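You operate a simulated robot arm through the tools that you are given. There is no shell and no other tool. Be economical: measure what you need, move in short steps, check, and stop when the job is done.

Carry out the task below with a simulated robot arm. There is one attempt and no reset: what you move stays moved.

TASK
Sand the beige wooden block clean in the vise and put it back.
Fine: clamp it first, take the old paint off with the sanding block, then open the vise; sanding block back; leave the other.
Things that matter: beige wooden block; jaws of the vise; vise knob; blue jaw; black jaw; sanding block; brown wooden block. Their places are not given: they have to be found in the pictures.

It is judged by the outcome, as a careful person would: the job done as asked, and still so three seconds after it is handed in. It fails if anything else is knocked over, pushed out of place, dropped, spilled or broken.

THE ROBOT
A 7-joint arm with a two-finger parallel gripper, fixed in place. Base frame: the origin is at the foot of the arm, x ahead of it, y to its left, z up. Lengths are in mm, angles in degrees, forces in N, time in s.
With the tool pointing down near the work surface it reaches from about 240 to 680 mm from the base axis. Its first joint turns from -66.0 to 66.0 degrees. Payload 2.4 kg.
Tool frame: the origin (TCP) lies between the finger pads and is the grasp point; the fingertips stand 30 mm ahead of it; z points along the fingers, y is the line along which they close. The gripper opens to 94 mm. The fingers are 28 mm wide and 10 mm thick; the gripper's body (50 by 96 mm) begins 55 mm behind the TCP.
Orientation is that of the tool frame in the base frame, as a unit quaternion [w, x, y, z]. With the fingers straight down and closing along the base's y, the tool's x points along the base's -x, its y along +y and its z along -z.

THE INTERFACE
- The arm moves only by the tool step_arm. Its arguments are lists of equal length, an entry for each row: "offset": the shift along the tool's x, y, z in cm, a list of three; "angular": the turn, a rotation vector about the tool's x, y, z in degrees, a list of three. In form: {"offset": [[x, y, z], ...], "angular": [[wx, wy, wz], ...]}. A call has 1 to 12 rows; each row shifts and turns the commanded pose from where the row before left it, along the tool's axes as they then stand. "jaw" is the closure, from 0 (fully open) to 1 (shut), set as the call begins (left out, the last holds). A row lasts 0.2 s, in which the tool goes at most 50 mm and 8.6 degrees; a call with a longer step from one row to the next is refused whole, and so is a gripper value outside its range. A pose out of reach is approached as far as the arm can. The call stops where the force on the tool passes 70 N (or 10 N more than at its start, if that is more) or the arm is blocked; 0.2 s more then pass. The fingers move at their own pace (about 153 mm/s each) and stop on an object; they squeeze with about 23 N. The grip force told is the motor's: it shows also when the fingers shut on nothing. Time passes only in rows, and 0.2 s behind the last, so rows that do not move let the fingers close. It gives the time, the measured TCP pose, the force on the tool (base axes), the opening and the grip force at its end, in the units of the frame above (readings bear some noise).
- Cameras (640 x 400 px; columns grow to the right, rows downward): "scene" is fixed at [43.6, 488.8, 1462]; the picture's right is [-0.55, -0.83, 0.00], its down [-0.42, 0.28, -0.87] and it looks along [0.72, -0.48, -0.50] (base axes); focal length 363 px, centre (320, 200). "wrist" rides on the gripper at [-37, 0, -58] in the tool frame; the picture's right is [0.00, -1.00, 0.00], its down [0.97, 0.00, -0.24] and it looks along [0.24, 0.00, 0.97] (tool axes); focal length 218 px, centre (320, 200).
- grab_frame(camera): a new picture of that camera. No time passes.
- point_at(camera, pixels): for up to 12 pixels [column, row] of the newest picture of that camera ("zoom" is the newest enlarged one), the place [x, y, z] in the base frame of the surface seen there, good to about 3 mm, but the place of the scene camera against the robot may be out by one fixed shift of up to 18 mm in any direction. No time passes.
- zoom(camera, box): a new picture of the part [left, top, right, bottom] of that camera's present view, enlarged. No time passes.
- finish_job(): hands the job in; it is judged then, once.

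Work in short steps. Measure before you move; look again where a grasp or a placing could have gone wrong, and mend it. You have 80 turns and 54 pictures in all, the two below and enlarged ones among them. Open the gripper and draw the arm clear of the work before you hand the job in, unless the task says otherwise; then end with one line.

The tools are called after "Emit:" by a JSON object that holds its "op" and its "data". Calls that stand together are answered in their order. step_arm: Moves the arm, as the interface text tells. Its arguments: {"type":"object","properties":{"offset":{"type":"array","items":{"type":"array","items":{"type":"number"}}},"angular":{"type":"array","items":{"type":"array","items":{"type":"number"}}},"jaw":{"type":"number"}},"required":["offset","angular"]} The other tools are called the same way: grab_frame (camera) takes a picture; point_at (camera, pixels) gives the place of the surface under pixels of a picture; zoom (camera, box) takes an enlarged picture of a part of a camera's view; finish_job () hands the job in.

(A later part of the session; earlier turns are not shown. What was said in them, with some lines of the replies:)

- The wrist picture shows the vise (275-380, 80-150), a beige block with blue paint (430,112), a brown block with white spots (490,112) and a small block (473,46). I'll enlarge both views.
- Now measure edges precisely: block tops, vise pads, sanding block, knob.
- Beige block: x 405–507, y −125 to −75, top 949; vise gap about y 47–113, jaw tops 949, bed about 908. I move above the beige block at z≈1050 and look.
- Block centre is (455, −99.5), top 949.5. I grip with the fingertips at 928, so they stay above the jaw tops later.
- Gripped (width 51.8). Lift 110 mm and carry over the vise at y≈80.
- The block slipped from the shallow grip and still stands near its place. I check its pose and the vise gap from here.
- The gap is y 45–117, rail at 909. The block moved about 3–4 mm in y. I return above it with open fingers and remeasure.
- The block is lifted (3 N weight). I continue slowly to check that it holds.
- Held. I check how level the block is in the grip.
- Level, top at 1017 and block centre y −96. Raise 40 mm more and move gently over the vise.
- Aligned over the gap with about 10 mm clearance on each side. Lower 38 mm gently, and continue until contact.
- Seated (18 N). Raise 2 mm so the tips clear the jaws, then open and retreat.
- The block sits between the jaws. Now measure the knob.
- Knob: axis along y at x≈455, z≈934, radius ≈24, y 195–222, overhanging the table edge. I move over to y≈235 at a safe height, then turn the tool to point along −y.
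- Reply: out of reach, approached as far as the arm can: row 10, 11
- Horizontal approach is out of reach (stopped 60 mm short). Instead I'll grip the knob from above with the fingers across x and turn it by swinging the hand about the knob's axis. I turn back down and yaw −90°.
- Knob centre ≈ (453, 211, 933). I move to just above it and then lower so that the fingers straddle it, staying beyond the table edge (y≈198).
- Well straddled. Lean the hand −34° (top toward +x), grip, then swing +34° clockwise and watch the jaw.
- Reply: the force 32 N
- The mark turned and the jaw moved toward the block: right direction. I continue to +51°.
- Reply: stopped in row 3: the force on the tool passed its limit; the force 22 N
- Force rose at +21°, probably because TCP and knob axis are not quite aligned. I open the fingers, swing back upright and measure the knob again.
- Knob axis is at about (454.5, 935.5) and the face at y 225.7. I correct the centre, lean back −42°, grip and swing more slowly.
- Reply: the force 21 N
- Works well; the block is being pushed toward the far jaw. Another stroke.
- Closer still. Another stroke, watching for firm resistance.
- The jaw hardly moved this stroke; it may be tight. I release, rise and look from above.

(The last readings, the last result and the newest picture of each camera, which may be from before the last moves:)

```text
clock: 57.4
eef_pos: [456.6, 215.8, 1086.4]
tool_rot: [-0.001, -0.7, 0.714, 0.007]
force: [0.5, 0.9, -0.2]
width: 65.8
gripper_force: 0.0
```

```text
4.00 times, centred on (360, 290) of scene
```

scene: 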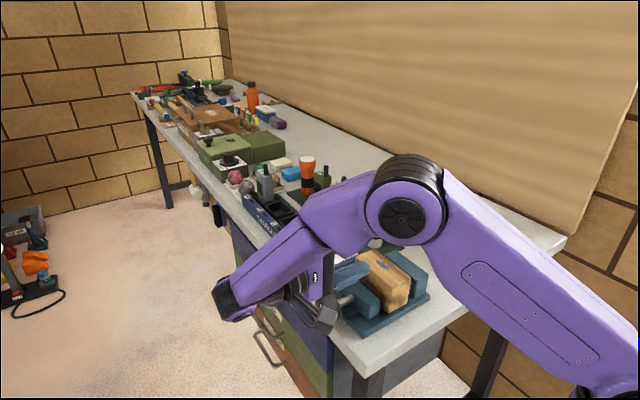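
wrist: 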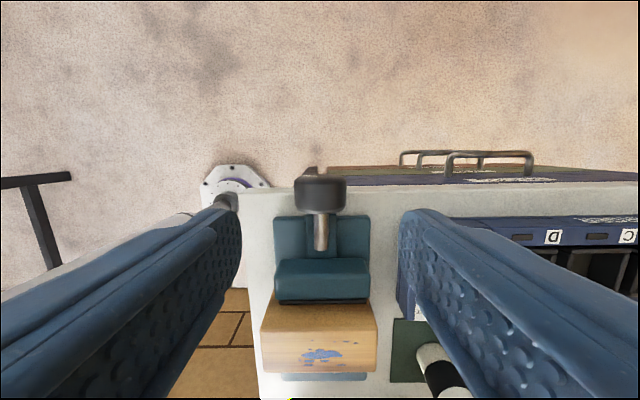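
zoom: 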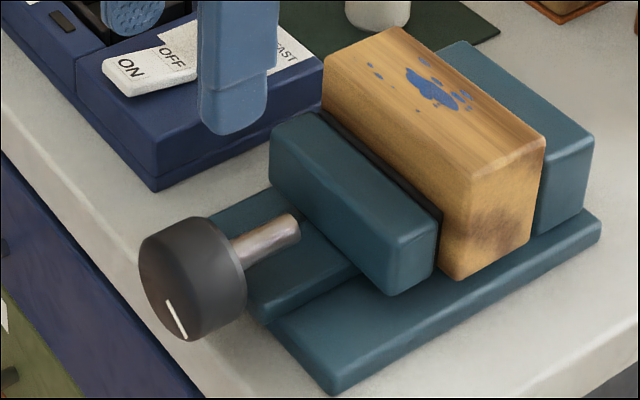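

Emit:
{"op": "point_at", "data": {"camera": "wrist", "pixels": [[320, 262], [320, 295], [320, 301], [320, 310], [320, 338], [320, 368], [285, 376], [320, 378], [295, 376]]}}

Emit:
{"op": "zoom", "data": {"camera": "wrist", "box": [230, 160, 410, 400]}}

```text
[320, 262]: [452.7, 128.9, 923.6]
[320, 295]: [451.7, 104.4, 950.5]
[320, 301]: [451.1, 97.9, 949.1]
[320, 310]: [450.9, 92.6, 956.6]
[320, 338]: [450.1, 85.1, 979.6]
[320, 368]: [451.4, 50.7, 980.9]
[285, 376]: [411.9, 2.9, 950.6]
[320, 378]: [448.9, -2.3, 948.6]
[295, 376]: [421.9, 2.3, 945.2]
```

```text
1.67 times, centred on (320, 280) of wrist
```

zoom: 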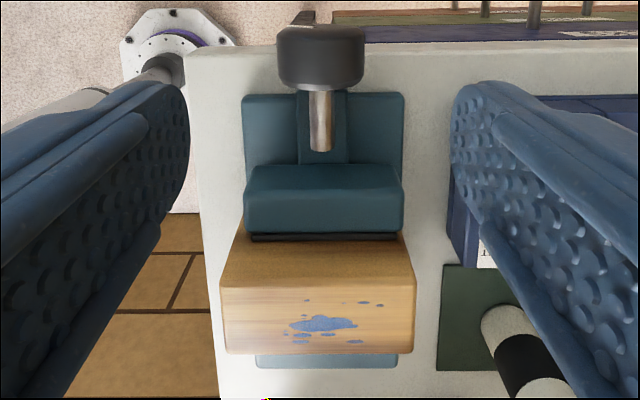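

Block spans y≈47–97 and pads 45 to ~97: it is nearly or already tight. One more stroke to be sure, comparing the mark before and after.

Emit:
{"op": "step_arm", "data": {"offset": [[0, 0.15, 4], [0, 0, 4], [0, 0, 4], [0, 0, 3.1], [0, 0, 0], [0, 0, 0], [0, 0, 0], [0, 0, 0], [0, 0, 0], [0, 0, 0]], "angular": [[0, 0, 0], [0, 0, 0], [0, 0, 0], [0, 0, 0], [0, 0, 0], [-8.4, 0, 0], [-8.4, 0, 0], [-8.4, 0, 0], [-8.4, 0, 0], [-8.4, 0, 0]]}}

Emit:
{"op": "step_arm", "data": {"offset": [[0, 0, 0], [0, 0, 0], [0, 0, 0], [0, 0, 0], [0, 0, 0], [0, 0, 0], [0, 0, 0]], "angular": [[0, 0, 0], [0, 0, 0], [0, 0, 0], [5, 0, 0], [6, 0, 0], [6, 0, 0], [0, 0, 0]], "jaw": 1}}

Emit:
{"op": "grab_frame", "data": {"camera": "wrist"}}

Emit:
{"op": "step_arm", "data": {"offset": [[0, 0, 0], [0, 0, 0], [0, 0, 0], [0, 0, 0], [0, 0, 0]], "angular": [[5, 0, 0], [6, 0, 0], [6, 0, 0], [6, 0, 0], [0, 0, 0]]}}

Emit:
{"op": "grab_frame", "data": {"camera": "wrist"}}

```text
clock: 59.6
eef_pos: [452.0, 217.0, 935.1]
tool_rot: [-0.251, -0.654, 0.664, 0.264]
force: [0.3, -0.1, 0.1]
width: 65.9
gripper_force: 0.1
```

```text
clock: 61.2
eef_pos: [456.2, 218.3, 934.5]
tool_rot: [-0.146, -0.684, 0.697, 0.158]
force: [32.0, 0.5, -28.1]
width: 55.2
gripper_force: 44.8
```

```text
20 pictures are left
```

wrist: 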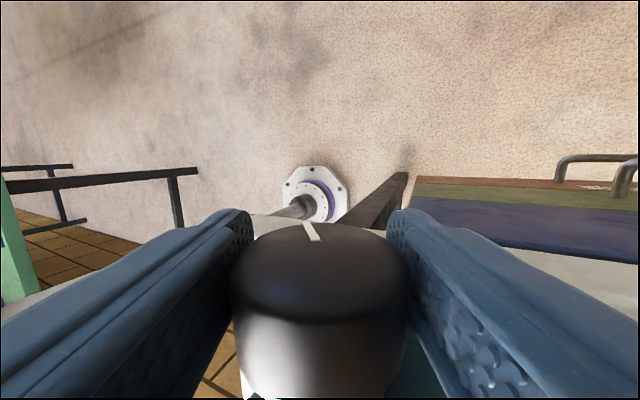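

```text
clock: 62.4
eef_pos: [455.3, 216.7, 935.7]
tool_rot: [-0.009, -0.699, 0.714, 0.018]
force: [30.7, -5.3, -3.4]
width: 55.4
gripper_force: 45.2
```

```text
19 pictures are left
```

wrist: 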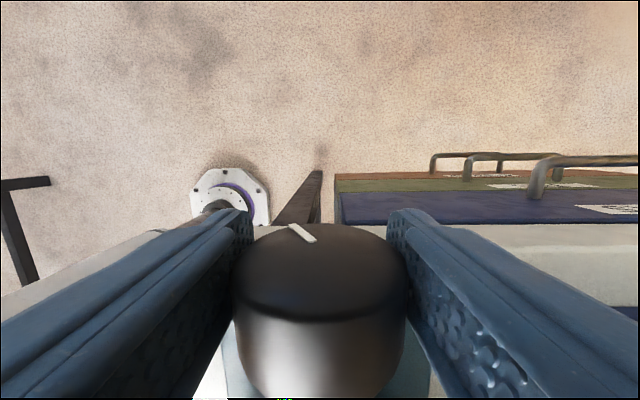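

The mark is now slipping in the grip (about half the hand's turn), so the vise is getting tight. I finish the stroke to +20°.

Emit:
{"op": "step_arm", "data": {"offset": [[0, 0, 0], [0, 0, 0], [0, 0, 0], [0, 0, 0], [0, 0, 0]], "angular": [[6, 0, 0], [6, 0, 0], [6, 0, 0], [4, 0, 0], [0, 0, 0]]}}

Emit:
{"op": "zoom", "data": {"camera": "scene", "box": [290, 240, 430, 340]}}

Emit:
{"op": "step_arm", "data": {"offset": [[0, 0, 0], [0, 0, 0], [0, 0, 0], [0, 0, 0], [0, 0, 0], [0, 0, 0], [0, 0, -4], [0, 0, -4], [0, 0, -4], [0, 0, -3], [0, 0, 0]], "angular": [[0, 0, 0], [0, 0, 0], [-8, 0, 0], [-8, 0, 0], [-6, 0, 0], [0, 0, 0], [0, 0, 0], [0, 0, 0], [0, 0, 0], [0, 0, 0], [0, 0, 0]], "jaw": 0.3}}

Emit:
{"op": "zoom", "data": {"camera": "scene", "box": [290, 240, 430, 340]}}

```text
clock: 63.6
eef_pos: [453.5, 217.3, 935.5]
tool_rot: [0.124, -0.69, 0.703, -0.117]
force: [26.0, 5.6, -1.4]
width: 55.1
gripper_force: 45.0
```

```text
4.00 times, centred on (360, 290) of scene
```

zoom: 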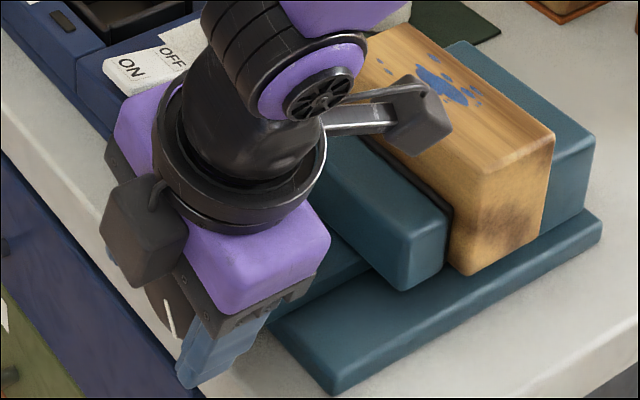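

```text
clock: 66.0
eef_pos: [458.8, 216.5, 1085.2]
tool_rot: [-0.013, -0.7, 0.714, 0.02]
force: [-0.1, -0.2, -0.7]
width: 66.1
gripper_force: 0.1
```

```text
4.00 times, centred on (360, 290) of scene
```

zoom: 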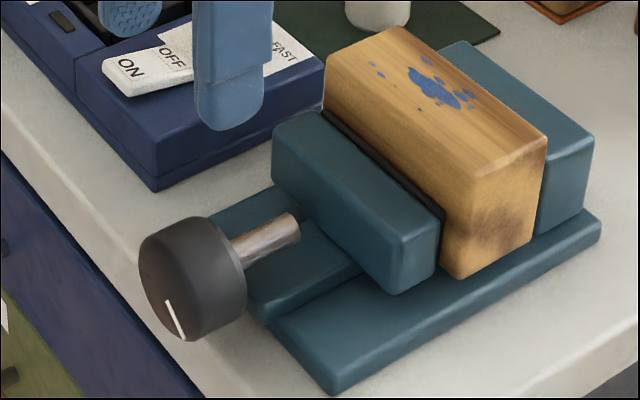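

While gripped the jaw pressed hard; after release the block and jaw sit together, so it is clamped. Now I return to the standard orientation and go above the sanding block (≈ 562, −168).

Emit:
{"op": "step_arm", "data": {"offset": [[0, 0, -2], [0, 0, 0], [0, 0, 0], [0, 0, 0], [0, 0, 0], [0, 0, 0], [0, 0, 0], [0, 0, 0], [0, 0, 0], [0, 0, 0], [0, 0, 0], [0, 0, 0]], "angular": [[2.6, 0, 0], [0, 0, 8.1], [0, 0, 8.1], [0, 0, 8.1], [0, 0, 8.1], [0, 0, 8.1], [0, 0, 8.1], [0, 0, 8.1], [0, 0, 8.1], [0, 0, 8.1], [0, 0, 8.1], [0, 0, 7.85]]}}

Emit:
{"op": "step_arm", "data": {"offset": [[-1, -3, 0], [-1, -3.9, 0], [-1, -3.9, 0], [-1, -3.9, 0], [-1, -3.9, 0], [-1, -3.9, 0], [-1, -3.9, 0], [-1, -3.9, 0], [-1, -3.9, 0], [-1, -3.9, 0], [-0.3, -0.4, 0], [0, 0, 0]], "angular": [[0, 0, 0], [0, 0, 0], [0, 0, 0], [0, 0, 0], [0, 0, 0], [0, 0, 0], [0, 0, 0], [0, 0, 0], [0, 0, 0], [0, 0, 0], [0, 0, 0], [0, 0, 0]], "jaw": 0}}

Emit:
{"op": "grab_frame", "data": {"camera": "wrist"}}

```text
clock: 68.6
eef_pos: [459.8, 214.9, 1104.9]
tool_rot: [-0.001, 0.002, 1.0, 0.005]
force: [0.2, 0.6, 0.4]
width: 65.7
gripper_force: 0.1
```

```text
clock: 71.2
eef_pos: [563.6, -169.3, 1101.2]
tool_rot: [0.0, 0.0, 1.0, 0.005]
force: [-0.2, 0.0, -0.2]
width: 94.0
gripper_force: 0.0
```

```text
16 pictures are left
```

wrist: 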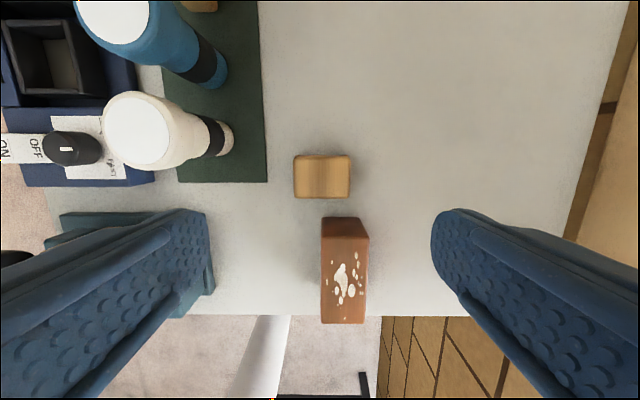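

Emit:
{"op": "point_at", "data": {"camera": "wrist", "pixels": [[297, 175], [348, 175], [322, 158], [322, 194], [293, 175], [352, 175], [310, 175], [335, 175], [328, 225], [355, 225], [360, 215]]}}

Emit:
{"op": "zoom", "data": {"camera": "wrist", "box": [270, 130, 390, 230]}}

```text
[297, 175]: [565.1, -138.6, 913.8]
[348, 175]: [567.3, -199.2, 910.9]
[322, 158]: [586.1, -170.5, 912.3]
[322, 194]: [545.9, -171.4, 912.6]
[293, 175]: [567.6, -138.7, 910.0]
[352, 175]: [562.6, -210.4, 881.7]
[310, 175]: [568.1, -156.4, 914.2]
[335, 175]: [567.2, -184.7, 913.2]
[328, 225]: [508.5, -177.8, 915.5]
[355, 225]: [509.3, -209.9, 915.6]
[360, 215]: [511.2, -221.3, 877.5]
```

```text
4.00 times, centred on (330, 180) of wrist
```

zoom: 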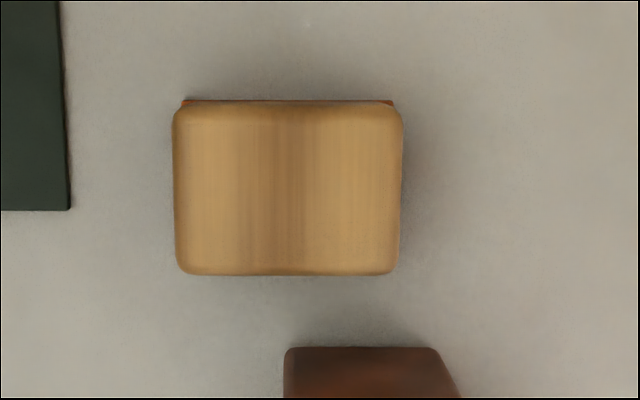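

Sanding block centre ≈ (565, −169), top 913. Descend to TCP z≈917 and grip across y.

Emit:
{"op": "step_arm", "data": {"offset": [[-0.15, 0, 4], [0, 0, 4], [0, 0, 4], [0, 0, 3], [0, 0, 2], [0, 0, 1.4], [0, 0, 0]], "angular": [[0, 0, 0], [0, 0, 0], [0, 0, 0], [0, 0, 0], [0, 0, 0], [0, 0, 0], [0, 0, 0]]}}

Emit:
{"op": "step_arm", "data": {"offset": [[0, 0, 0], [0, 0, 0], [0, 0, 0], [0, 0, 0]], "angular": [[0, 0, 0], [0, 0, 0], [0, 0, 0], [0, 0, 0]], "jaw": 1}}

Emit:
{"op": "step_arm", "data": {"offset": [[0, 0, -0.4], [0, 0, -0.6], [0, 0, -1], [0, 0, -1.5], [0, 0, -2], [0, 0, -2], [0, 0, -2], [0, 0, -2], [0, 0, -1], [0, 0, 0]], "angular": [[0, 0, 0], [0, 0, 0], [0, 0, 0], [0, 0, 0], [0, 0, 0], [0, 0, 0], [0, 0, 0], [0, 0, 0], [0, 0, 0], [0, 0, 0]]}}

Emit:
{"op": "grab_frame", "data": {"camera": "wrist"}}

```text
clock: 72.8
eef_pos: [565.3, -168.2, 917.2]
tool_rot: [0.001, -0.001, 1.0, 0.005]
force: [0.1, 0.7, 0.1]
width: 94.0
gripper_force: 0.0
```

```text
clock: 73.8
eef_pos: [566.6, -168.4, 919.8]
tool_rot: [0.003, 0.0, 1.0, 0.004]
force: [0.4, -0.3, 23.2]
width: 65.4
gripper_force: 22.9
```

```text
clock: 76.0
eef_pos: [565.0, -168.4, 1042.9]
tool_rot: [0.0, 0.001, 1.0, 0.005]
force: [1.5, -0.2, -1.0]
width: 65.6
gripper_force: 22.8
```

```text
14 pictures are left
```

wrist: 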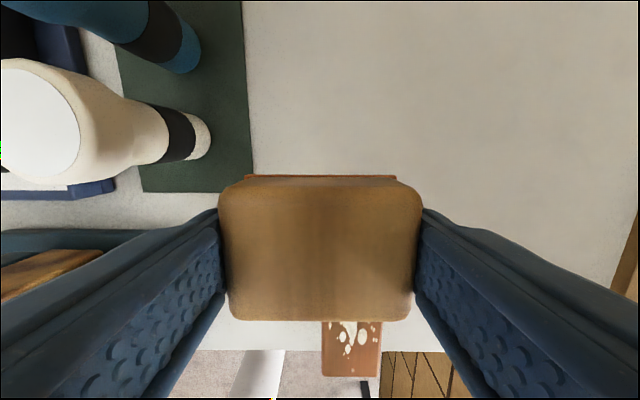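

Held firmly (bottom ≈ 40 mm below the TCP). Carry it first along −x, then +y, to above the clamped block at (451, 72).

Emit:
{"op": "step_arm", "data": {"offset": [[0.5, 0, -0.7], [1.5, 0, -0.8], [2, 0, 0], [2, 0, 0], [2, 0, 0], [2, 0, 0], [1.4, 0, 0], [0, 0.7, 0], [0, 1.5, 0], [0, 2.2, 0], [0, 2.5, 0], [0, 2.5, 0]], "angular": [[0, 0, 0], [0, 0, 0], [0, 0, 0], [0, 0, 0], [0, 0, 0], [0, 0, 0], [0, 0, 0], [0, 0, 0], [0, 0, 0], [0, 0, 0], [0, 0, 0], [0, 0, 0]]}}

Emit:
{"op": "step_arm", "data": {"offset": [[0, 2.5, 0], [0, 2.5, 0], [0, 2.5, 0], [0, 2.5, 0], [0, 2, 0], [0, 1.6, 0], [0, 1, 0], [0, 0, 0]], "angular": [[0, 0, 0], [0, 0, 0], [0, 0, 0], [0, 0, 0], [0, 0, 0], [0, 0, 0], [0, 0, 0], [0, 0, 0]]}}

Emit:
{"op": "zoom", "data": {"camera": "scene", "box": [280, 180, 480, 320]}}

```text
clock: 78.6
eef_pos: [452.0, -73.3, 1058.3]
tool_rot: [0.0, -0.001, 1.0, 0.004]
force: [1.0, 0.3, -0.5]
width: 65.4
gripper_force: 23.0
```

```text
clock: 80.4
eef_pos: [449.8, 71.0, 1060.5]
tool_rot: [0.0, 0.0, 1.0, 0.004]
force: [-0.3, -0.7, -1.5]
width: 65.1
gripper_force: 23.2
```

```text
2.86 times, centred on (380, 250) of scene
```

zoom: 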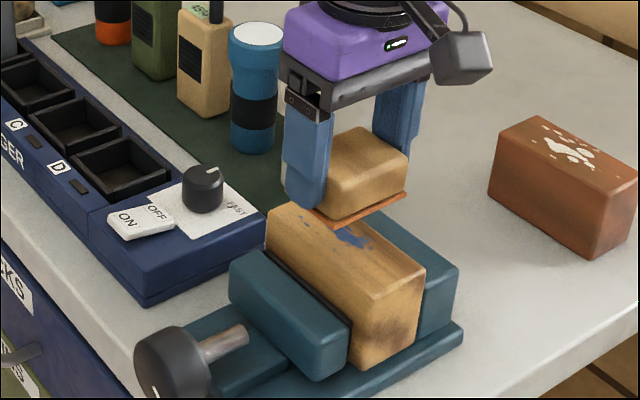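

Emit:
{"op": "step_arm", "data": {"offset": [[-1.5, 0.1, 1], [-1.5, 0, 1], [0, 0, 1], [0, 0, 0.5], [0, 0, 0.2], [0, 0, 0]], "angular": [[0, 0, 0], [0, 0, 0], [0, 0, 0], [0, 0, 0], [0, 0, 0], [0, 0, 0]]}}

Emit:
{"op": "step_arm", "data": {"offset": [[0, 0, 0.2], [0, 0, 0.1], [0, 0, 0]], "angular": [[0, 0, 0], [0, 0, 0], [0, 0, 0]]}}

```text
clock: 81.8
eef_pos: [480.0, 71.9, 1022.8]
tool_rot: [0.001, -0.001, 1.0, 0.004]
force: [0.5, 0.2, -1.4]
width: 65.4
gripper_force: 22.2
```

```text
clock: 82.6
eef_pos: [480.6, 72.4, 1020.7]
tool_rot: [0.001, -0.001, 1.0, 0.004]
force: [-0.8, -0.8, -2.0]
width: 65.5
gripper_force: 22.7
```

Emit:
{"op": "step_arm", "data": {"offset": [[0, 0, 0.1], [0, 0, 0.1], [0, 0, 0.1], [0, 0, 0]], "angular": [[0, 0, 0], [0, 0, 0], [0, 0, 0], [0, 0, 0]]}}

```text
clock: 83.6
eef_pos: [480.8, 72.2, 1017.9]
tool_rot: [0.003, 0.0, 1.0, 0.005]
force: [-6.4, -0.1, 41.9]
width: 65.7
gripper_force: 22.8
```

Contact (42 N). Ease off 1 mm, then stroke along x back and forth.

Emit:
{"op": "step_arm", "data": {"offset": [[0, 0, -0.1], [1, 0, 0], [1.5, 0, 0], [1.5, 0, 0], [1.5, 0, 0], [0.7, 0, 0], [-1, 0, 0], [-1.5, 0, 0], [-1.5, 0, 0], [-1.5, 0, 0], [-0.7, 0, 0], [0, 0, 0]], "angular": [[0, 0, 0], [0, 0, 0], [0, 0, 0], [0, 0, 0], [0, 0, 0], [0, 0, 0], [0, 0, 0], [0, 0, 0], [0, 0, 0], [0, 0, 0], [0, 0, 0], [0, 0, 0]]}}

Emit:
{"op": "zoom", "data": {"camera": "scene", "box": [280, 180, 480, 320]}}

```text
clock: 86.2
eef_pos: [479.8, 71.9, 1018.3]
tool_rot: [0.0, 0.0, 1.0, 0.004]
force: [-11.0, -1.0, 40.9]
width: 65.8
gripper_force: 22.7
```

```text
2.86 times, centred on (380, 250) of scene
```

zoom: 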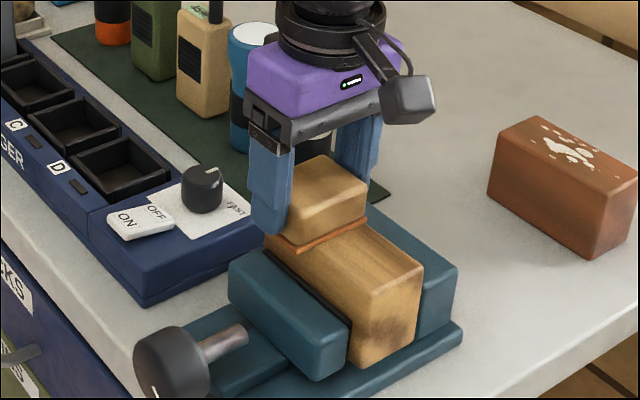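

The exposed half is clean and the block stayed put. Two more passes with small y shifts, then lift and look.

Emit:
{"op": "step_arm", "data": {"offset": [[1, 0.4, 0], [1.5, 0, 0], [1.5, 0, 0], [1.5, 0, 0], [0.7, 0, 0], [0, -0.8, 0], [-1, 0, 0], [-1.5, 0, 0], [-1.5, 0, 0], [-1.5, 0, 0], [-0.7, 0, 0], [0, 0.4, 0]], "angular": [[0, 0, 0], [0, 0, 0], [0, 0, 0], [0, 0, 0], [0, 0, 0], [0, 0, 0], [0, 0, 0], [0, 0, 0], [0, 0, 0], [0, 0, 0], [0, 0, 0], [0, 0, 0]]}}

Emit:
{"op": "step_arm", "data": {"offset": [[0, 0, -0.5], [0, 0, -1], [0, 0, -2], [0, 0, -2], [0, -1, 0], [0, -2, 0], [0, -2.5, 0], [0, -2.5, 0], [0, -2.5, 0], [0, -2.5, 0], [0, -1, 0], [0, 0, 0]], "angular": [[0, 0, 0], [0, 0, 0], [0, 0, 0], [0, 0, 0], [0, 0, 0], [0, 0, 0], [0, 0, 0], [0, 0, 0], [0, 0, 0], [0, 0, 0], [0, 0, 0], [0, 0, 0]]}}

Emit:
{"op": "zoom", "data": {"camera": "scene", "box": [280, 180, 480, 320]}}

```text
clock: 88.8
eef_pos: [481.6, 70.0, 1017.9]
tool_rot: [0.002, 0.0, 1.0, 0.003]
force: [-3.9, -11.9, 28.3]
width: 65.7
gripper_force: 22.8
```

```text
clock: 91.4
eef_pos: [480.2, -69.6, 1070.7]
tool_rot: [0.001, 0.0, 1.0, 0.004]
force: [0.4, 0.4, -0.6]
width: 65.5
gripper_force: 23.2
```

```text
2.86 times, centred on (380, 250) of scene
```

zoom: 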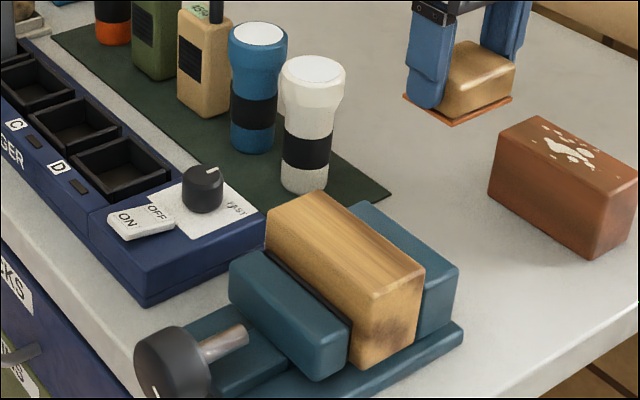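

All paint is off. I return the sanding block to its place: TCP (566, −168.4).

Emit:
{"op": "step_arm", "data": {"offset": [[0, -1, 0], [0, -2, 0], [0, -2.5, 0], [0, -2.5, 0], [0, -1.3, 0], [0, -0.6, 0], [-1, 0, 0], [-2, 0, 0], [-2.5, 0, 0], [-2, 0, 0], [-1.1, 0, 0], [0, 0, 0]], "angular": [[0, 0, 0], [0, 0, 0], [0, 0, 0], [0, 0, 0], [0, 0, 0], [0, 0, 0], [0, 0, 0], [0, 0, 0], [0, 0, 0], [0, 0, 0], [0, 0, 0], [0, 0, 0]]}}

Emit:
{"op": "step_arm", "data": {"offset": [[0, 0, 1], [0, 0, 2], [0, 0, 2.5], [0, 0, 2.5], [0, 0, 2.5], [0, 0, 2.5], [0, 0, 1.2], [0, 0, 0.4], [0, 0, 0]], "angular": [[0, 0, 0], [0, 0, 0], [0, 0, 0], [0, 0, 0], [0, 0, 0], [0, 0, 0], [0, 0, 0], [0, 0, 0], [0, 0, 0]]}}

```text
clock: 94.0
eef_pos: [567.0, -167.1, 1069.5]
tool_rot: [0.0, 0.0, 1.0, 0.004]
force: [-0.3, -0.1, -0.5]
width: 65.5
gripper_force: 23.0
```

```text
clock: 96.0
eef_pos: [565.9, -166.8, 923.4]
tool_rot: [0.0, 0.0, 1.0, 0.005]
force: [0.1, 0.8, -1.3]
width: 65.5
gripper_force: 22.7
```

Emit:
{"op": "step_arm", "data": {"offset": [[0, -0.15, 0.2], [0, 0, 0.1], [0, 0, 0.1], [0, 0, 0]], "angular": [[0, 0, 0], [0, 0, 0], [0, 0, 0], [0, 0, 0]]}}

```text
clock: 97.0
eef_pos: [566.4, -166.7, 919.0]
tool_rot: [-0.001, 0.0, 1.0, 0.005]
force: [0.7, 0.0, -0.7]
width: 65.4
gripper_force: 23.1
```

Emit:
{"op": "step_arm", "data": {"offset": [[0, -0.1, 0.1], [0, 0, 0.1], [0, 0, 0.1], [0, 0, 0]], "angular": [[0, 0, 0], [0, 0, 0], [0, 0, 0], [0, 0, 0]]}}

```text
clock: 98.0
eef_pos: [566.7, -168.4, 919.0]
tool_rot: [0.002, -0.001, 1.0, 0.004]
force: [-7.6, 4.6, 26.1]
width: 65.5
gripper_force: 23.5
```

Contact with the table. Ease up 2 mm, release, rise and check.

Emit:
{"op": "step_arm", "data": {"offset": [[0, 0, -0.2], [0, 0, 0]], "angular": [[0, 0, 0], [0, 0, 0]]}}

Emit:
{"op": "step_arm", "data": {"offset": [[0, 0, 0], [0, 0, 0], [0, 0, -1], [0, 0, -3], [0, 0, -4], [0, 0, -4], [0, 0, -4], [0, 0, -3], [0, 0, 0]], "angular": [[0, 0, 0], [0, 0, 0], [0, 0, 0], [0, 0, 0], [0, 0, 0], [0, 0, 0], [0, 0, 0], [0, 0, 0], [0, 0, 0]], "jaw": 0.05}}

Emit:
{"op": "grab_frame", "data": {"camera": "wrist"}}

Emit:
{"op": "point_at", "data": {"camera": "wrist", "pixels": [[297, 175], [348, 175], [322, 158], [322, 194], [310, 175], [335, 175]]}}

```text
clock: 98.6
eef_pos: [567.9, -168.6, 919.0]
tool_rot: [0.002, -0.001, 1.0, 0.005]
force: [2.3, 1.9, 9.0]
width: 65.1
gripper_force: 22.7
```

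```text
clock: 100.6
eef_pos: [567.4, -171.0, 1109.2]
tool_rot: [0.0, 0.001, 1.0, 0.004]
force: [0.6, -0.8, -0.7]
width: 89.3
gripper_force: 0.1
```

```text
10 pictures are left
```

wrist: 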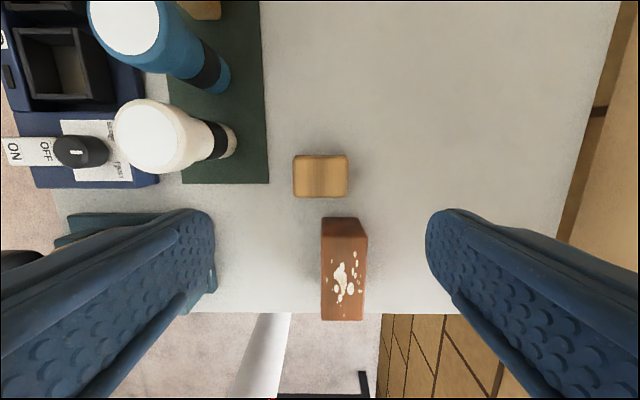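

```text
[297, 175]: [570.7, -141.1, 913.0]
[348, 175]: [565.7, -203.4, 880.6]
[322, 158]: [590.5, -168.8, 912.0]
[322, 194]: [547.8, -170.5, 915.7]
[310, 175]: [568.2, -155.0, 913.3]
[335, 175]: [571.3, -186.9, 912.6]
```

Sanding block is back. Return to the knob by the same path, yaw −90°.

Emit:
{"op": "step_arm", "data": {"offset": [[1, 3, 0], [1, 3.9, 0], [1, 3.9, 0], [1, 3.9, 0], [1, 3.9, 0], [1, 3.9, 0], [1, 3.9, 0], [1, 3.9, 0], [1, 3.9, 0], [1, 3.9, 0], [1.1, 0.6, 0], [0, 0, 0]], "angular": [[0, 0, 0], [0, 0, 0], [0, 0, 0], [0, 0, 0], [0, 0, 0], [0, 0, 0], [0, 0, 0], [0, 0, 0], [0, 0, 0], [0, 0, 0], [0, 0, 0], [0, 0, 0]], "jaw": 0.3}}

Emit:
{"op": "step_arm", "data": {"offset": [[0, 0, 0], [0, 0, 0], [0, 0, 0], [0, 0, 0], [0, 0, 0], [0, 0, 0], [0, 0, 0], [0, 0, 0], [0, 0, 0], [0, 0, 0], [0, 0, 0], [0, 0, 0]], "angular": [[0, 0, -8.2], [0, 0, -8.2], [0, 0, -8.2], [0, 0, -8.2], [0, 0, -8.2], [0, 0, -8.2], [0, 0, -8.2], [0, 0, -8.2], [0, 0, -8.2], [0, 0, -8.2], [0, 0, -8.5], [0, 0, 0]]}}

```text
clock: 103.2
eef_pos: [456.8, 218.3, 1111.9]
tool_rot: [0.0, 0.0, 1.0, 0.005]
force: [-0.7, 0.2, 0.2]
width: 66.0
gripper_force: 0.1
```

```text
clock: 105.8
eef_pos: [455.8, 216.8, 1112.7]
tool_rot: [-0.004, 0.711, -0.703, -0.002]
force: [-0.7, 0.2, -0.3]
width: 65.8
gripper_force: 0.2
```

Emit:
{"op": "step_arm", "data": {"offset": [[0, 0.12, 4], [0, 0, 4], [0, 0, 4], [0, 0, 3], [0, 0, 2.7], [0, 0, 0], [0, 0, 0], [0, 0, 0], [0, 0, 0], [0, 0, 0]], "angular": [[0, 0, 0], [0, 0, 0], [0, 0, 0], [0, 0, 0], [0, 0, 0], [0, 0, 0], [8, 0, 0], [8, 0, 0], [4, 0, 0], [0, 0, 0]]}}

Emit:
{"op": "step_arm", "data": {"offset": [[0, 0, 0], [0, 0, 0], [0, 0, 0], [0, 0, 0], [0, 0, 0], [0, 0, 0], [0, 0, 0], [0, 0, 0], [0, 0, 0], [0, 0, 0], [0, 0, 0], [0, 0, 0]], "angular": [[0, 0, 0], [0, 0, 0], [0, 0, 0], [-6, 0, 0], [-7, 0, 0], [-7, 0, 0], [-7, 0, 0], [-7, 0, 0], [-7, 0, 0], [-7, 0, 0], [-7, 0, 0], [-7, 0, 0]], "jaw": 1}}

Emit:
{"op": "step_arm", "data": {"offset": [[0, 0, 0], [0, 0, 0], [0, 0, 0], [0, 0, 0], [0, 0, 0], [0, 0, 0], [0, 0, 0], [0, 0, 0], [0, 0, 0], [0, 0, 0], [0, 0, 0]], "angular": [[0, 0, 0], [0, 0, 0], [8, 0, 0], [8, 0, 0], [8, 0, 0], [8, 0, 0], [8, 0, 0], [8, 0, 0], [8, 0, 0], [6, 0, 0], [0, 0, 0]], "jaw": 0.3}}

Emit:
{"op": "zoom", "data": {"camera": "scene", "box": [290, 240, 430, 340]}}

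```text
clock: 108.0
eef_pos: [454.9, 217.8, 934.7]
tool_rot: [-0.127, 0.699, -0.694, 0.12]
force: [-0.4, 0.2, 0.8]
width: 65.6
gripper_force: 0.0
```

```text
clock: 110.6
eef_pos: [457.6, 218.8, 933.9]
tool_rot: [0.246, 0.664, -0.658, -0.254]
force: [22.4, 9.9, -3.6]
width: 54.8
gripper_force: 44.8
```

```text
clock: 113.0
eef_pos: [453.0, 219.8, 935.2]
tool_rot: [-0.128, 0.699, -0.693, 0.119]
force: [-0.5, -0.9, 0.2]
width: 65.7
gripper_force: 0.1
```

```text
4.00 times, centred on (360, 290) of scene
```

zoom: 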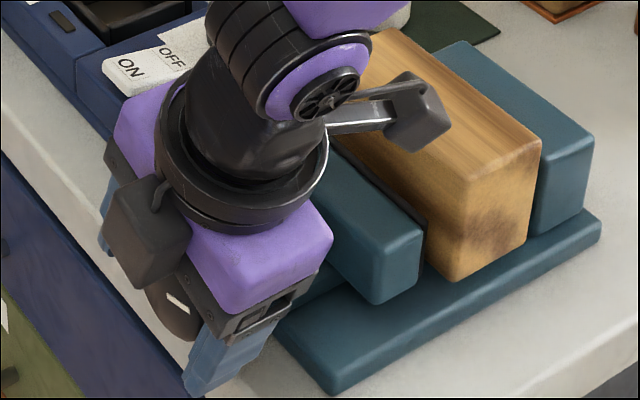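

The jaw has loosened and a gap is visible. Two more loosening strokes.

Emit:
{"op": "step_arm", "data": {"offset": [[0, 0, 0], [0, 0, 0], [0, 0, 0], [0, 0, 0], [0, 0, 0], [0, 0, 0], [0, 0, 0], [0, 0, 0], [0, 0, 0], [0, 0, 0], [0, 0, 0], [0, 0, 0]], "angular": [[0, 0, 0], [0, 0, 0], [0, 0, 0], [-6, 0, 0], [-7, 0, 0], [-7, 0, 0], [-7, 0, 0], [-7, 0, 0], [-7, 0, 0], [-7, 0, 0], [-7, 0, 0], [-7, 0, 0]], "jaw": 1}}

Emit:
{"op": "step_arm", "data": {"offset": [[0, 0, 0], [0, 0, 0], [0, 0, 0], [0, 0, 0], [0, 0, 0], [0, 0, 0], [0, 0, 0], [0, 0, 0], [0, 0, 0], [0, 0, 0], [0, 0, 0]], "angular": [[0, 0, 0], [0, 0, 0], [8, 0, 0], [8, 0, 0], [8, 0, 0], [8, 0, 0], [8, 0, 0], [8, 0, 0], [8, 0, 0], [6, 0, 0], [0, 0, 0]], "jaw": 0.3}}

Emit:
{"op": "step_arm", "data": {"offset": [[0, 0, 0], [0, 0, 0], [0, 0, 0], [0, 0, 0], [0, 0, 0], [0, 0, 0], [0, 0, 0], [0, 0, 0], [0, 0, 0], [0, 0, 0], [0, 0, 0], [0, 0, 0]], "angular": [[0, 0, 0], [0, 0, 0], [0, 0, 0], [-6, 0, 0], [-7, 0, 0], [-7, 0, 0], [-7, 0, 0], [-7, 0, 0], [-7, 0, 0], [-7, 0, 0], [-7, 0, 0], [-7, 0, 0]], "jaw": 1}}

Emit:
{"op": "step_arm", "data": {"offset": [[0, 0, 0], [0, 0, 0], [0, 0, 0], [0, 0, 0], [0, 0, 0], [0, 0, 0], [0, 0, 0], [0, 0, 0], [0, 0, -4], [0, 0, -4], [0, 0, -4], [0, 0, -4]], "angular": [[0, 0, 0], [0, 0, 0], [8, 0, 0], [8, 0, 0], [8, 0, 0], [8, 0, 0], [8, 0, 0], [2, 0, 0], [0, 0, 0], [0, 0, 0], [0, 0, 0], [0, 0, 0]], "jaw": 0.3}}

Emit:
{"op": "zoom", "data": {"camera": "scene", "box": [290, 240, 430, 340]}}

```text
clock: 115.6
eef_pos: [457.2, 220.2, 935.5]
tool_rot: [0.246, 0.665, -0.658, -0.254]
force: [18.1, 5.9, -6.0]
width: 55.0
gripper_force: 44.9
```

```text
clock: 118.0
eef_pos: [455.5, 219.1, 936.3]
tool_rot: [-0.128, 0.699, -0.694, 0.119]
force: [0.0, -0.9, 0.2]
width: 65.6
gripper_force: 0.0
```

```text
clock: 120.6
eef_pos: [457.9, 218.6, 935.8]
tool_rot: [0.247, 0.665, -0.657, -0.255]
force: [26.4, 7.0, 3.9]
width: 55.0
gripper_force: 45.1
```

```text
clock: 123.2
eef_pos: [454.6, 215.4, 1097.7]
tool_rot: [-0.003, 0.711, -0.704, -0.003]
force: [0.5, -0.7, 0.1]
width: 66.0
gripper_force: 0.0
```

```text
4.00 times, centred on (360, 290) of scene
```

zoom: 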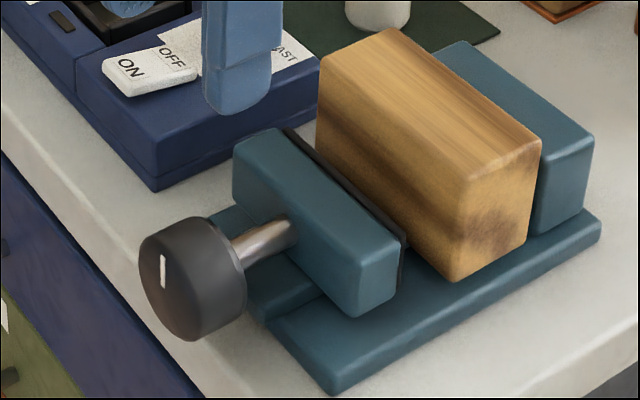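

The vise is fully open again (mark back upright). Return to the standard orientation and go above the block at (452, 72).

Emit:
{"op": "step_arm", "data": {"offset": [[0, 0, 0], [0, 0, 0], [0, 0, 0], [0, 0, 0], [0, 0, 0], [0, 0, 0], [0, 0, 0], [0, 0, 0], [0, 0, 0], [0, 0, 0], [0, 0, 0], [0, 0, 0]], "angular": [[0, 0, 8.2], [0, 0, 8.2], [0, 0, 8.2], [0, 0, 8.2], [0, 0, 8.2], [0, 0, 8.2], [0, 0, 8.2], [0, 0, 8.2], [0, 0, 8.2], [0, 0, 8.2], [0, 0, 8.4], [0, 0, 0]]}}

Emit:
{"op": "step_arm", "data": {"offset": [[0.2, -3, 0], [0, -4, 0], [0, -4, 0], [0, -3.4, 0], [0, 0, 0]], "angular": [[0, 0, 0], [0, 0, 0], [0, 0, 0], [0, 0, 0], [0, 0, 0]], "jaw": 0.15}}

Emit:
{"op": "grab_frame", "data": {"camera": "wrist"}}

Emit:
{"op": "point_at", "data": {"camera": "wrist", "pixels": [[293, 150], [347, 150], [293, 220], [347, 220], [320, 130], [320, 240], [320, 180], [288, 185], [352, 185]]}}

```text
clock: 125.8
eef_pos: [453.7, 217.3, 1095.7]
tool_rot: [0.0, 0.0, 1.0, 0.004]
force: [0.4, -0.2, 0.2]
width: 66.0
gripper_force: 0.0
```

```text
clock: 127.0
eef_pos: [453.1, 72.4, 1094.8]
tool_rot: [0.0, 0.0, 1.0, 0.004]
force: [-0.3, 0.4, 0.6]
width: 80.0
gripper_force: 0.1
```

```text
7 pictures are left
```

wrist: 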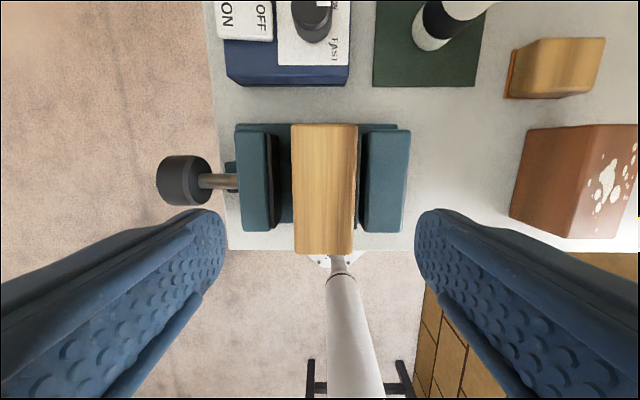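

```text
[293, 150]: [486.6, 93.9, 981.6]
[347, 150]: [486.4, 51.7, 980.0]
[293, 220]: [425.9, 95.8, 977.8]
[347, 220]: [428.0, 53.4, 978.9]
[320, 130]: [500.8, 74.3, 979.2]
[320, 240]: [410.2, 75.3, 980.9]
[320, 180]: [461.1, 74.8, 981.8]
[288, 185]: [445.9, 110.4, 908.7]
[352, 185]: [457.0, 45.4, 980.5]
```

Block centre ≈ (453, 71), top 980. Descend to TCP z≈983, grip, lift slowly.

Emit:
{"op": "step_arm", "data": {"offset": [[0, -0.1, 4], [0, 0, 4], [0, 0, 2], [0, 0, 1.1], [0, 0, 0]], "angular": [[0, 0, 0], [0, 0, 0], [0, 0, 0], [0, 0, 0], [0, 0, 0]]}}

Emit:
{"op": "step_arm", "data": {"offset": [[0, 0, 0], [0, 0, 0], [0, 0, 0], [0, 0, 0], [0, 0, 0]], "angular": [[0, 0, 0], [0, 0, 0], [0, 0, 0], [0, 0, 0], [0, 0, 0]], "jaw": 1}}

```text
clock: 128.2
eef_pos: [454.0, 72.8, 982.9]
tool_rot: [0.001, -0.001, 1.0, 0.005]
force: [-0.4, 0.2, 0.4]
width: 80.2
gripper_force: 0.1
```

```text
clock: 129.4
eef_pos: [453.2, 73.4, 984.7]
tool_rot: [0.003, -0.002, 1.0, 0.005]
force: [-2.9, -1.2, 44.2]
width: 51.8
gripper_force: 23.4
```

The fingertips bear on the jaw tops (44 N up). I lift a little, slowly, and see from the force whether the block comes along.

Emit:
{"op": "step_arm", "data": {"offset": [[0, 0, -0.15], [0, 0, -0.15], [0, 0, -0.2], [0, 0, -0.2], [0, 0, -0.3], [0, 0, 0], [0, 0, 0]], "angular": [[0, 0, 0], [0, 0, 0], [0, 0, 0], [0, 0, 0], [0, 0, 0], [0, 0, 0], [0, 0, 0]]}}

Emit:
{"op": "zoom", "data": {"camera": "scene", "box": [290, 220, 430, 320]}}

```text
clock: 131.0
eef_pos: [453.5, 73.5, 993.1]
tool_rot: [0.0, -0.001, 1.0, 0.004]
force: [1.1, 0.5, -1.9]
width: 51.8
gripper_force: 23.0
```

```text
4.00 times, centred on (360, 270) of scene
```

zoom: 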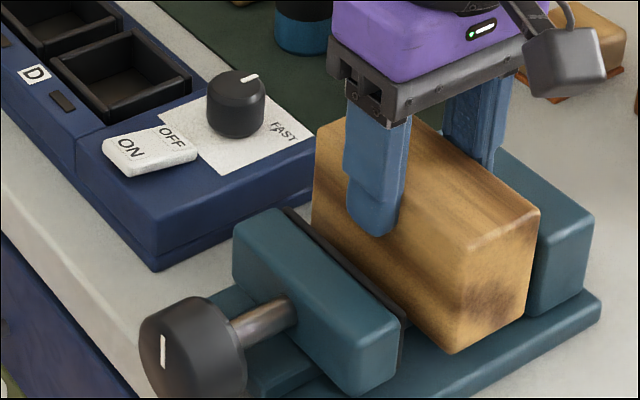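

The block is rising with the gripper. Continue lifting gently, watching the weight.

Emit:
{"op": "step_arm", "data": {"offset": [[0, 0, -0.2], [0, 0, -0.3], [0, 0, -0.4], [0, 0, -0.5], [0, 0, -0.5], [0, 0, -0.5], [0, 0, -0.5], [0, 0, -0.5], [0, 0, -0.4], [0, 0, -0.3], [0, 0, -0.2], [0, 0, 0]], "angular": [[0, 0, 0], [0, 0, 0], [0, 0, 0], [0, 0, 0], [0, 0, 0], [0, 0, 0], [0, 0, 0], [0, 0, 0], [0, 0, 0], [0, 0, 0], [0, 0, 0], [0, 0, 0]]}}

Emit:
{"op": "step_arm", "data": {"offset": [[0, 0, -0.2], [0, 0, -0.3], [0, 0, -0.5], [0, 0, -0.5], [0, 0, -0.5], [0, 0, -0.4], [0, 0, -0.2], [0, 0, 0]], "angular": [[0, 0, 0], [0, 0, 0], [0, 0, 0], [0, 0, 0], [0, 0, 0], [0, 0, 0], [0, 0, 0], [0, 0, 0]]}}

Emit:
{"op": "grab_frame", "data": {"camera": "wrist"}}

Emit:
{"op": "point_at", "data": {"camera": "wrist", "pixels": [[245, 100], [395, 100], [260, 290], [380, 290], [320, 90], [320, 370], [245, 200], [395, 200]]}}

```text
clock: 133.6
eef_pos: [453.1, 73.2, 1036.5]
tool_rot: [0.001, -0.001, 1.0, 0.004]
force: [0.3, -0.1, -1.4]
width: 51.8
gripper_force: 22.9
```

```text
clock: 135.4
eef_pos: [453.5, 72.8, 1061.8]
tool_rot: [0.001, 0.0, 1.0, 0.004]
force: [-0.6, 0.0, -2.0]
width: 51.8
gripper_force: 22.7
```

```text
5 pictures are left
```

wrist: 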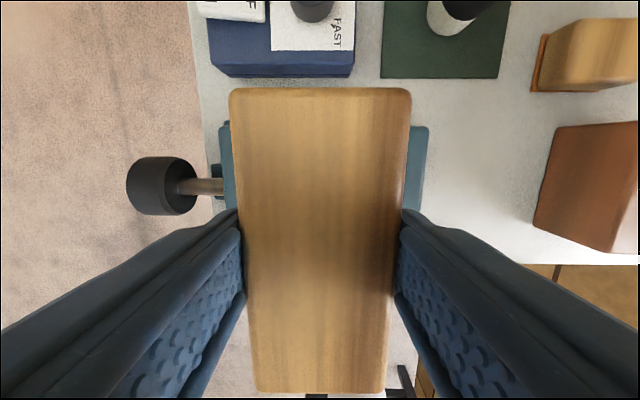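

```text
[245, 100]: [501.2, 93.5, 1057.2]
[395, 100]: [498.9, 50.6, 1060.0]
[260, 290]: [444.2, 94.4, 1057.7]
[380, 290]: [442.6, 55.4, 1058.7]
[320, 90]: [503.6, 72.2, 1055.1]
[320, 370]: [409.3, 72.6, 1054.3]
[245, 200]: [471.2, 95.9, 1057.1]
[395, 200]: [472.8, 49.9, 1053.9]
```

Held level, top 4–5 mm below the TCP. Carry gently to y = −99.

Emit:
{"op": "step_arm", "data": {"offset": [[0, -0.4, 0], [0, -0.8, 0], [0, -1.2, 0], [0, -1.6, 0], [0, -1.8, 0], [0, -1.9, 0], [0, -1.9, 0], [0, -1.9, 0], [0, -1.8, 0], [-0.1, -1.6, 0], [-0.05, -1.1, 0], [0, -0.7, 0]], "angular": [[0, 0, 0], [0, 0, 0], [0, 0, 0], [0, 0, 0], [0, 0, 0], [0, 0, 0], [0, 0, 0], [0, 0, 0], [0, 0, 0], [0, 0, 0], [0, 0, 0], [0, 0, 0]]}}

Emit:
{"op": "step_arm", "data": {"offset": [[0, -0.5, 0], [0, 0, 0]], "angular": [[0, 0, 0], [0, 0, 0]]}}

```text
clock: 138.0
eef_pos: [453.6, -95.7, 1060.6]
tool_rot: [0.0, -0.002, 1.0, 0.004]
force: [-0.7, 0.3, -2.2]
width: 52.0
gripper_force: 23.1
```

```text
clock: 138.6
eef_pos: [454.1, -100.6, 1060.7]
tool_rot: [0.0, -0.001, 1.0, 0.005]
force: [0.0, 0.2, -2.5]
width: 51.5
gripper_force: 22.5
```

Still held. Correct 1 mm and lower gently.

Emit:
{"op": "step_arm", "data": {"offset": [[0, 0.1, 0.4], [0, 0, 0.8], [0, 0, 1.2], [0, 0, 1.4], [0, 0, 1.4], [0, 0, 1.4], [0, 0, 1.2], [0, 0, 1.0], [0, 0, 0.7], [0, 0, 0.4], [0, 0, 0.2], [0, 0, 0]], "angular": [[0, 0, 0], [0, 0, 0], [0, 0, 0], [0, 0, 0], [0, 0, 0], [0, 0, 0], [0, 0, 0], [0, 0, 0], [0, 0, 0], [0, 0, 0], [0, 0, 0], [0, 0, 0]]}}

Emit:
{"op": "step_arm", "data": {"offset": [[0, 0, 0.1], [0, 0, 0.1], [0, 0, 0]], "angular": [[0, 0, 0], [0, 0, 0], [0, 0, 0]]}}

```text
clock: 141.2
eef_pos: [455.2, -97.2, 959.1]
tool_rot: [-0.001, -0.001, 1.0, 0.004]
force: [-0.6, 0.7, -2.3]
width: 51.7
gripper_force: 22.8
```

```text
clock: 142.0
eef_pos: [454.1, -97.5, 957.8]
tool_rot: [0.0, -0.001, 1.0, 0.006]
force: [-0.8, 0.1, -1.9]
width: 51.7
gripper_force: 23.2
```

Emit:
{"op": "step_arm", "data": {"offset": [[0, -0.1, 0.1], [0, 0, 0.1], [0, 0, 0.1], [0, 0, 0]], "angular": [[0, 0, 0], [0, 0, 0], [0, 0, 0], [0, 0, 0]]}}

```text
clock: 143.0
eef_pos: [454.2, -98.9, 954.7]
tool_rot: [0.001, -0.002, 1.0, 0.004]
force: [-6.2, 1.1, 12.7]
width: 51.7
gripper_force: 23.2
```

Touched down (12.7 N) at TCP (454, −99). Release partly (brown block is near), rise and check.

Emit:
{"op": "step_arm", "data": {"offset": [[0, 0, 0], [0, 0, 0], [0, 0, 0], [0, 0, -1], [0, 0, -3], [0, 0, -4], [0, 0, -4], [0, 0, -4], [0, 0, 0]], "angular": [[0, 0, 0], [0, 0, 0], [0, 0, 0], [0, 0, 0], [0, 0, 0], [0, 0, 0], [0, 0, 0], [0, 0, 0], [0, 0, 0]], "jaw": 0.2}}

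Emit:
{"op": "grab_frame", "data": {"camera": "wrist"}}

Emit:
{"op": "point_at", "data": {"camera": "wrist", "pixels": [[293, 190], [347, 190], [320, 128], [320, 238], [392, 180], [400, 180]]}}

```text
clock: 145.0
eef_pos: [453.3, -100.8, 1114.7]
tool_rot: [0.0, -0.002, 1.0, 0.004]
force: [0.3, -0.4, -0.5]
width: 74.9
gripper_force: 0.1
```

```text
4 pictures are left
```

wrist: 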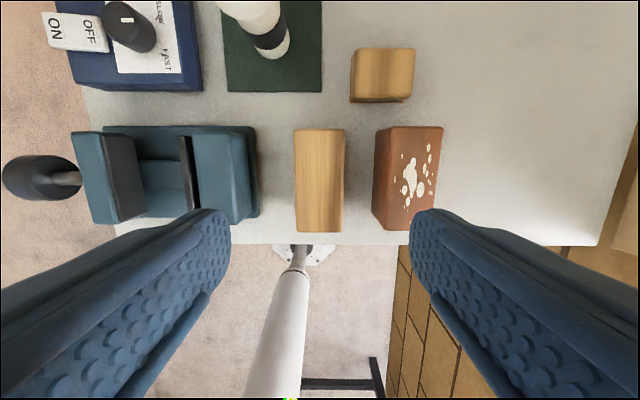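

```text
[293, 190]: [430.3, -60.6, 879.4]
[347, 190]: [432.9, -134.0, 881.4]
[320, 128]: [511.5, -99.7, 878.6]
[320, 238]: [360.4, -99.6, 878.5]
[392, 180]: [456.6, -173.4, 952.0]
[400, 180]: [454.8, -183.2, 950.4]
```

The block is clean and standing at y≈−100, its original place. Retreat upward with the gripper open and check the whole scene.

Emit:
{"op": "step_arm", "data": {"offset": [[0, 0, -4], [0, 0, -4], [0, 0, -4], [1, 3, -1], [1, 4, 0], [1, 4, 0], [1, 4, 0], [1, 3, 0], [0, 0, 0]], "angular": [[0, 0, 0], [0, 0, 0], [0, 0, 0], [0, 0, 0], [0, 0, 0], [0, 0, 0], [0, 0, 0], [0, 0, 0], [0, 0, 0]], "jaw": 0}}

Emit:
{"op": "grab_frame", "data": {"camera": "scene"}}

Emit:
{"op": "zoom", "data": {"camera": "scene", "box": [300, 200, 520, 340]}}

```text
clock: 147.0
eef_pos: [404.6, 80.1, 1246.7]
tool_rot: [0.001, -0.001, 1.0, 0.005]
force: [0.8, 0.3, -0.6]
width: 93.8
gripper_force: 0.0
```

```text
3 pictures are left
```

scene: 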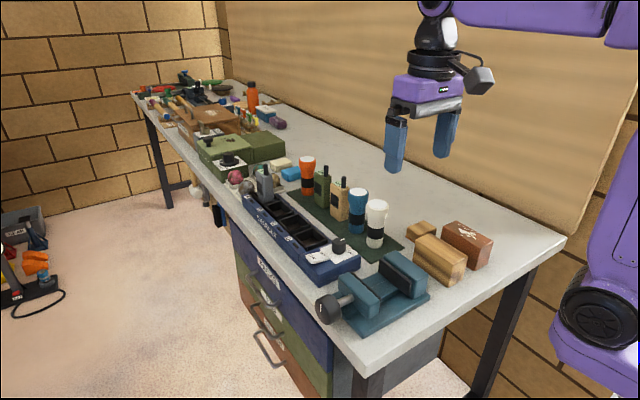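

```text
2.86 times, centred on (410, 270) of scene
```

zoom: 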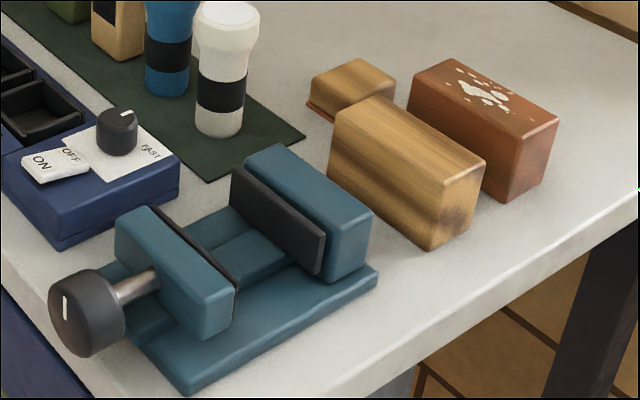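

Everything is back in its place, the beige block is clean, the vise is open and the brown block is untouched. I hand the job in.

Emit:
{"op": "finish_job", "data": {}}

```text
The job is handed in.
```

The beige block is sanded clean and back in its place, the vise is open again, the sanding block is back where it was, and the brown block was left untouched. On the first lift the beige block slipped out of the gripper and shifted about 3 mm, but it stayed upright and nothing else was disturbed.
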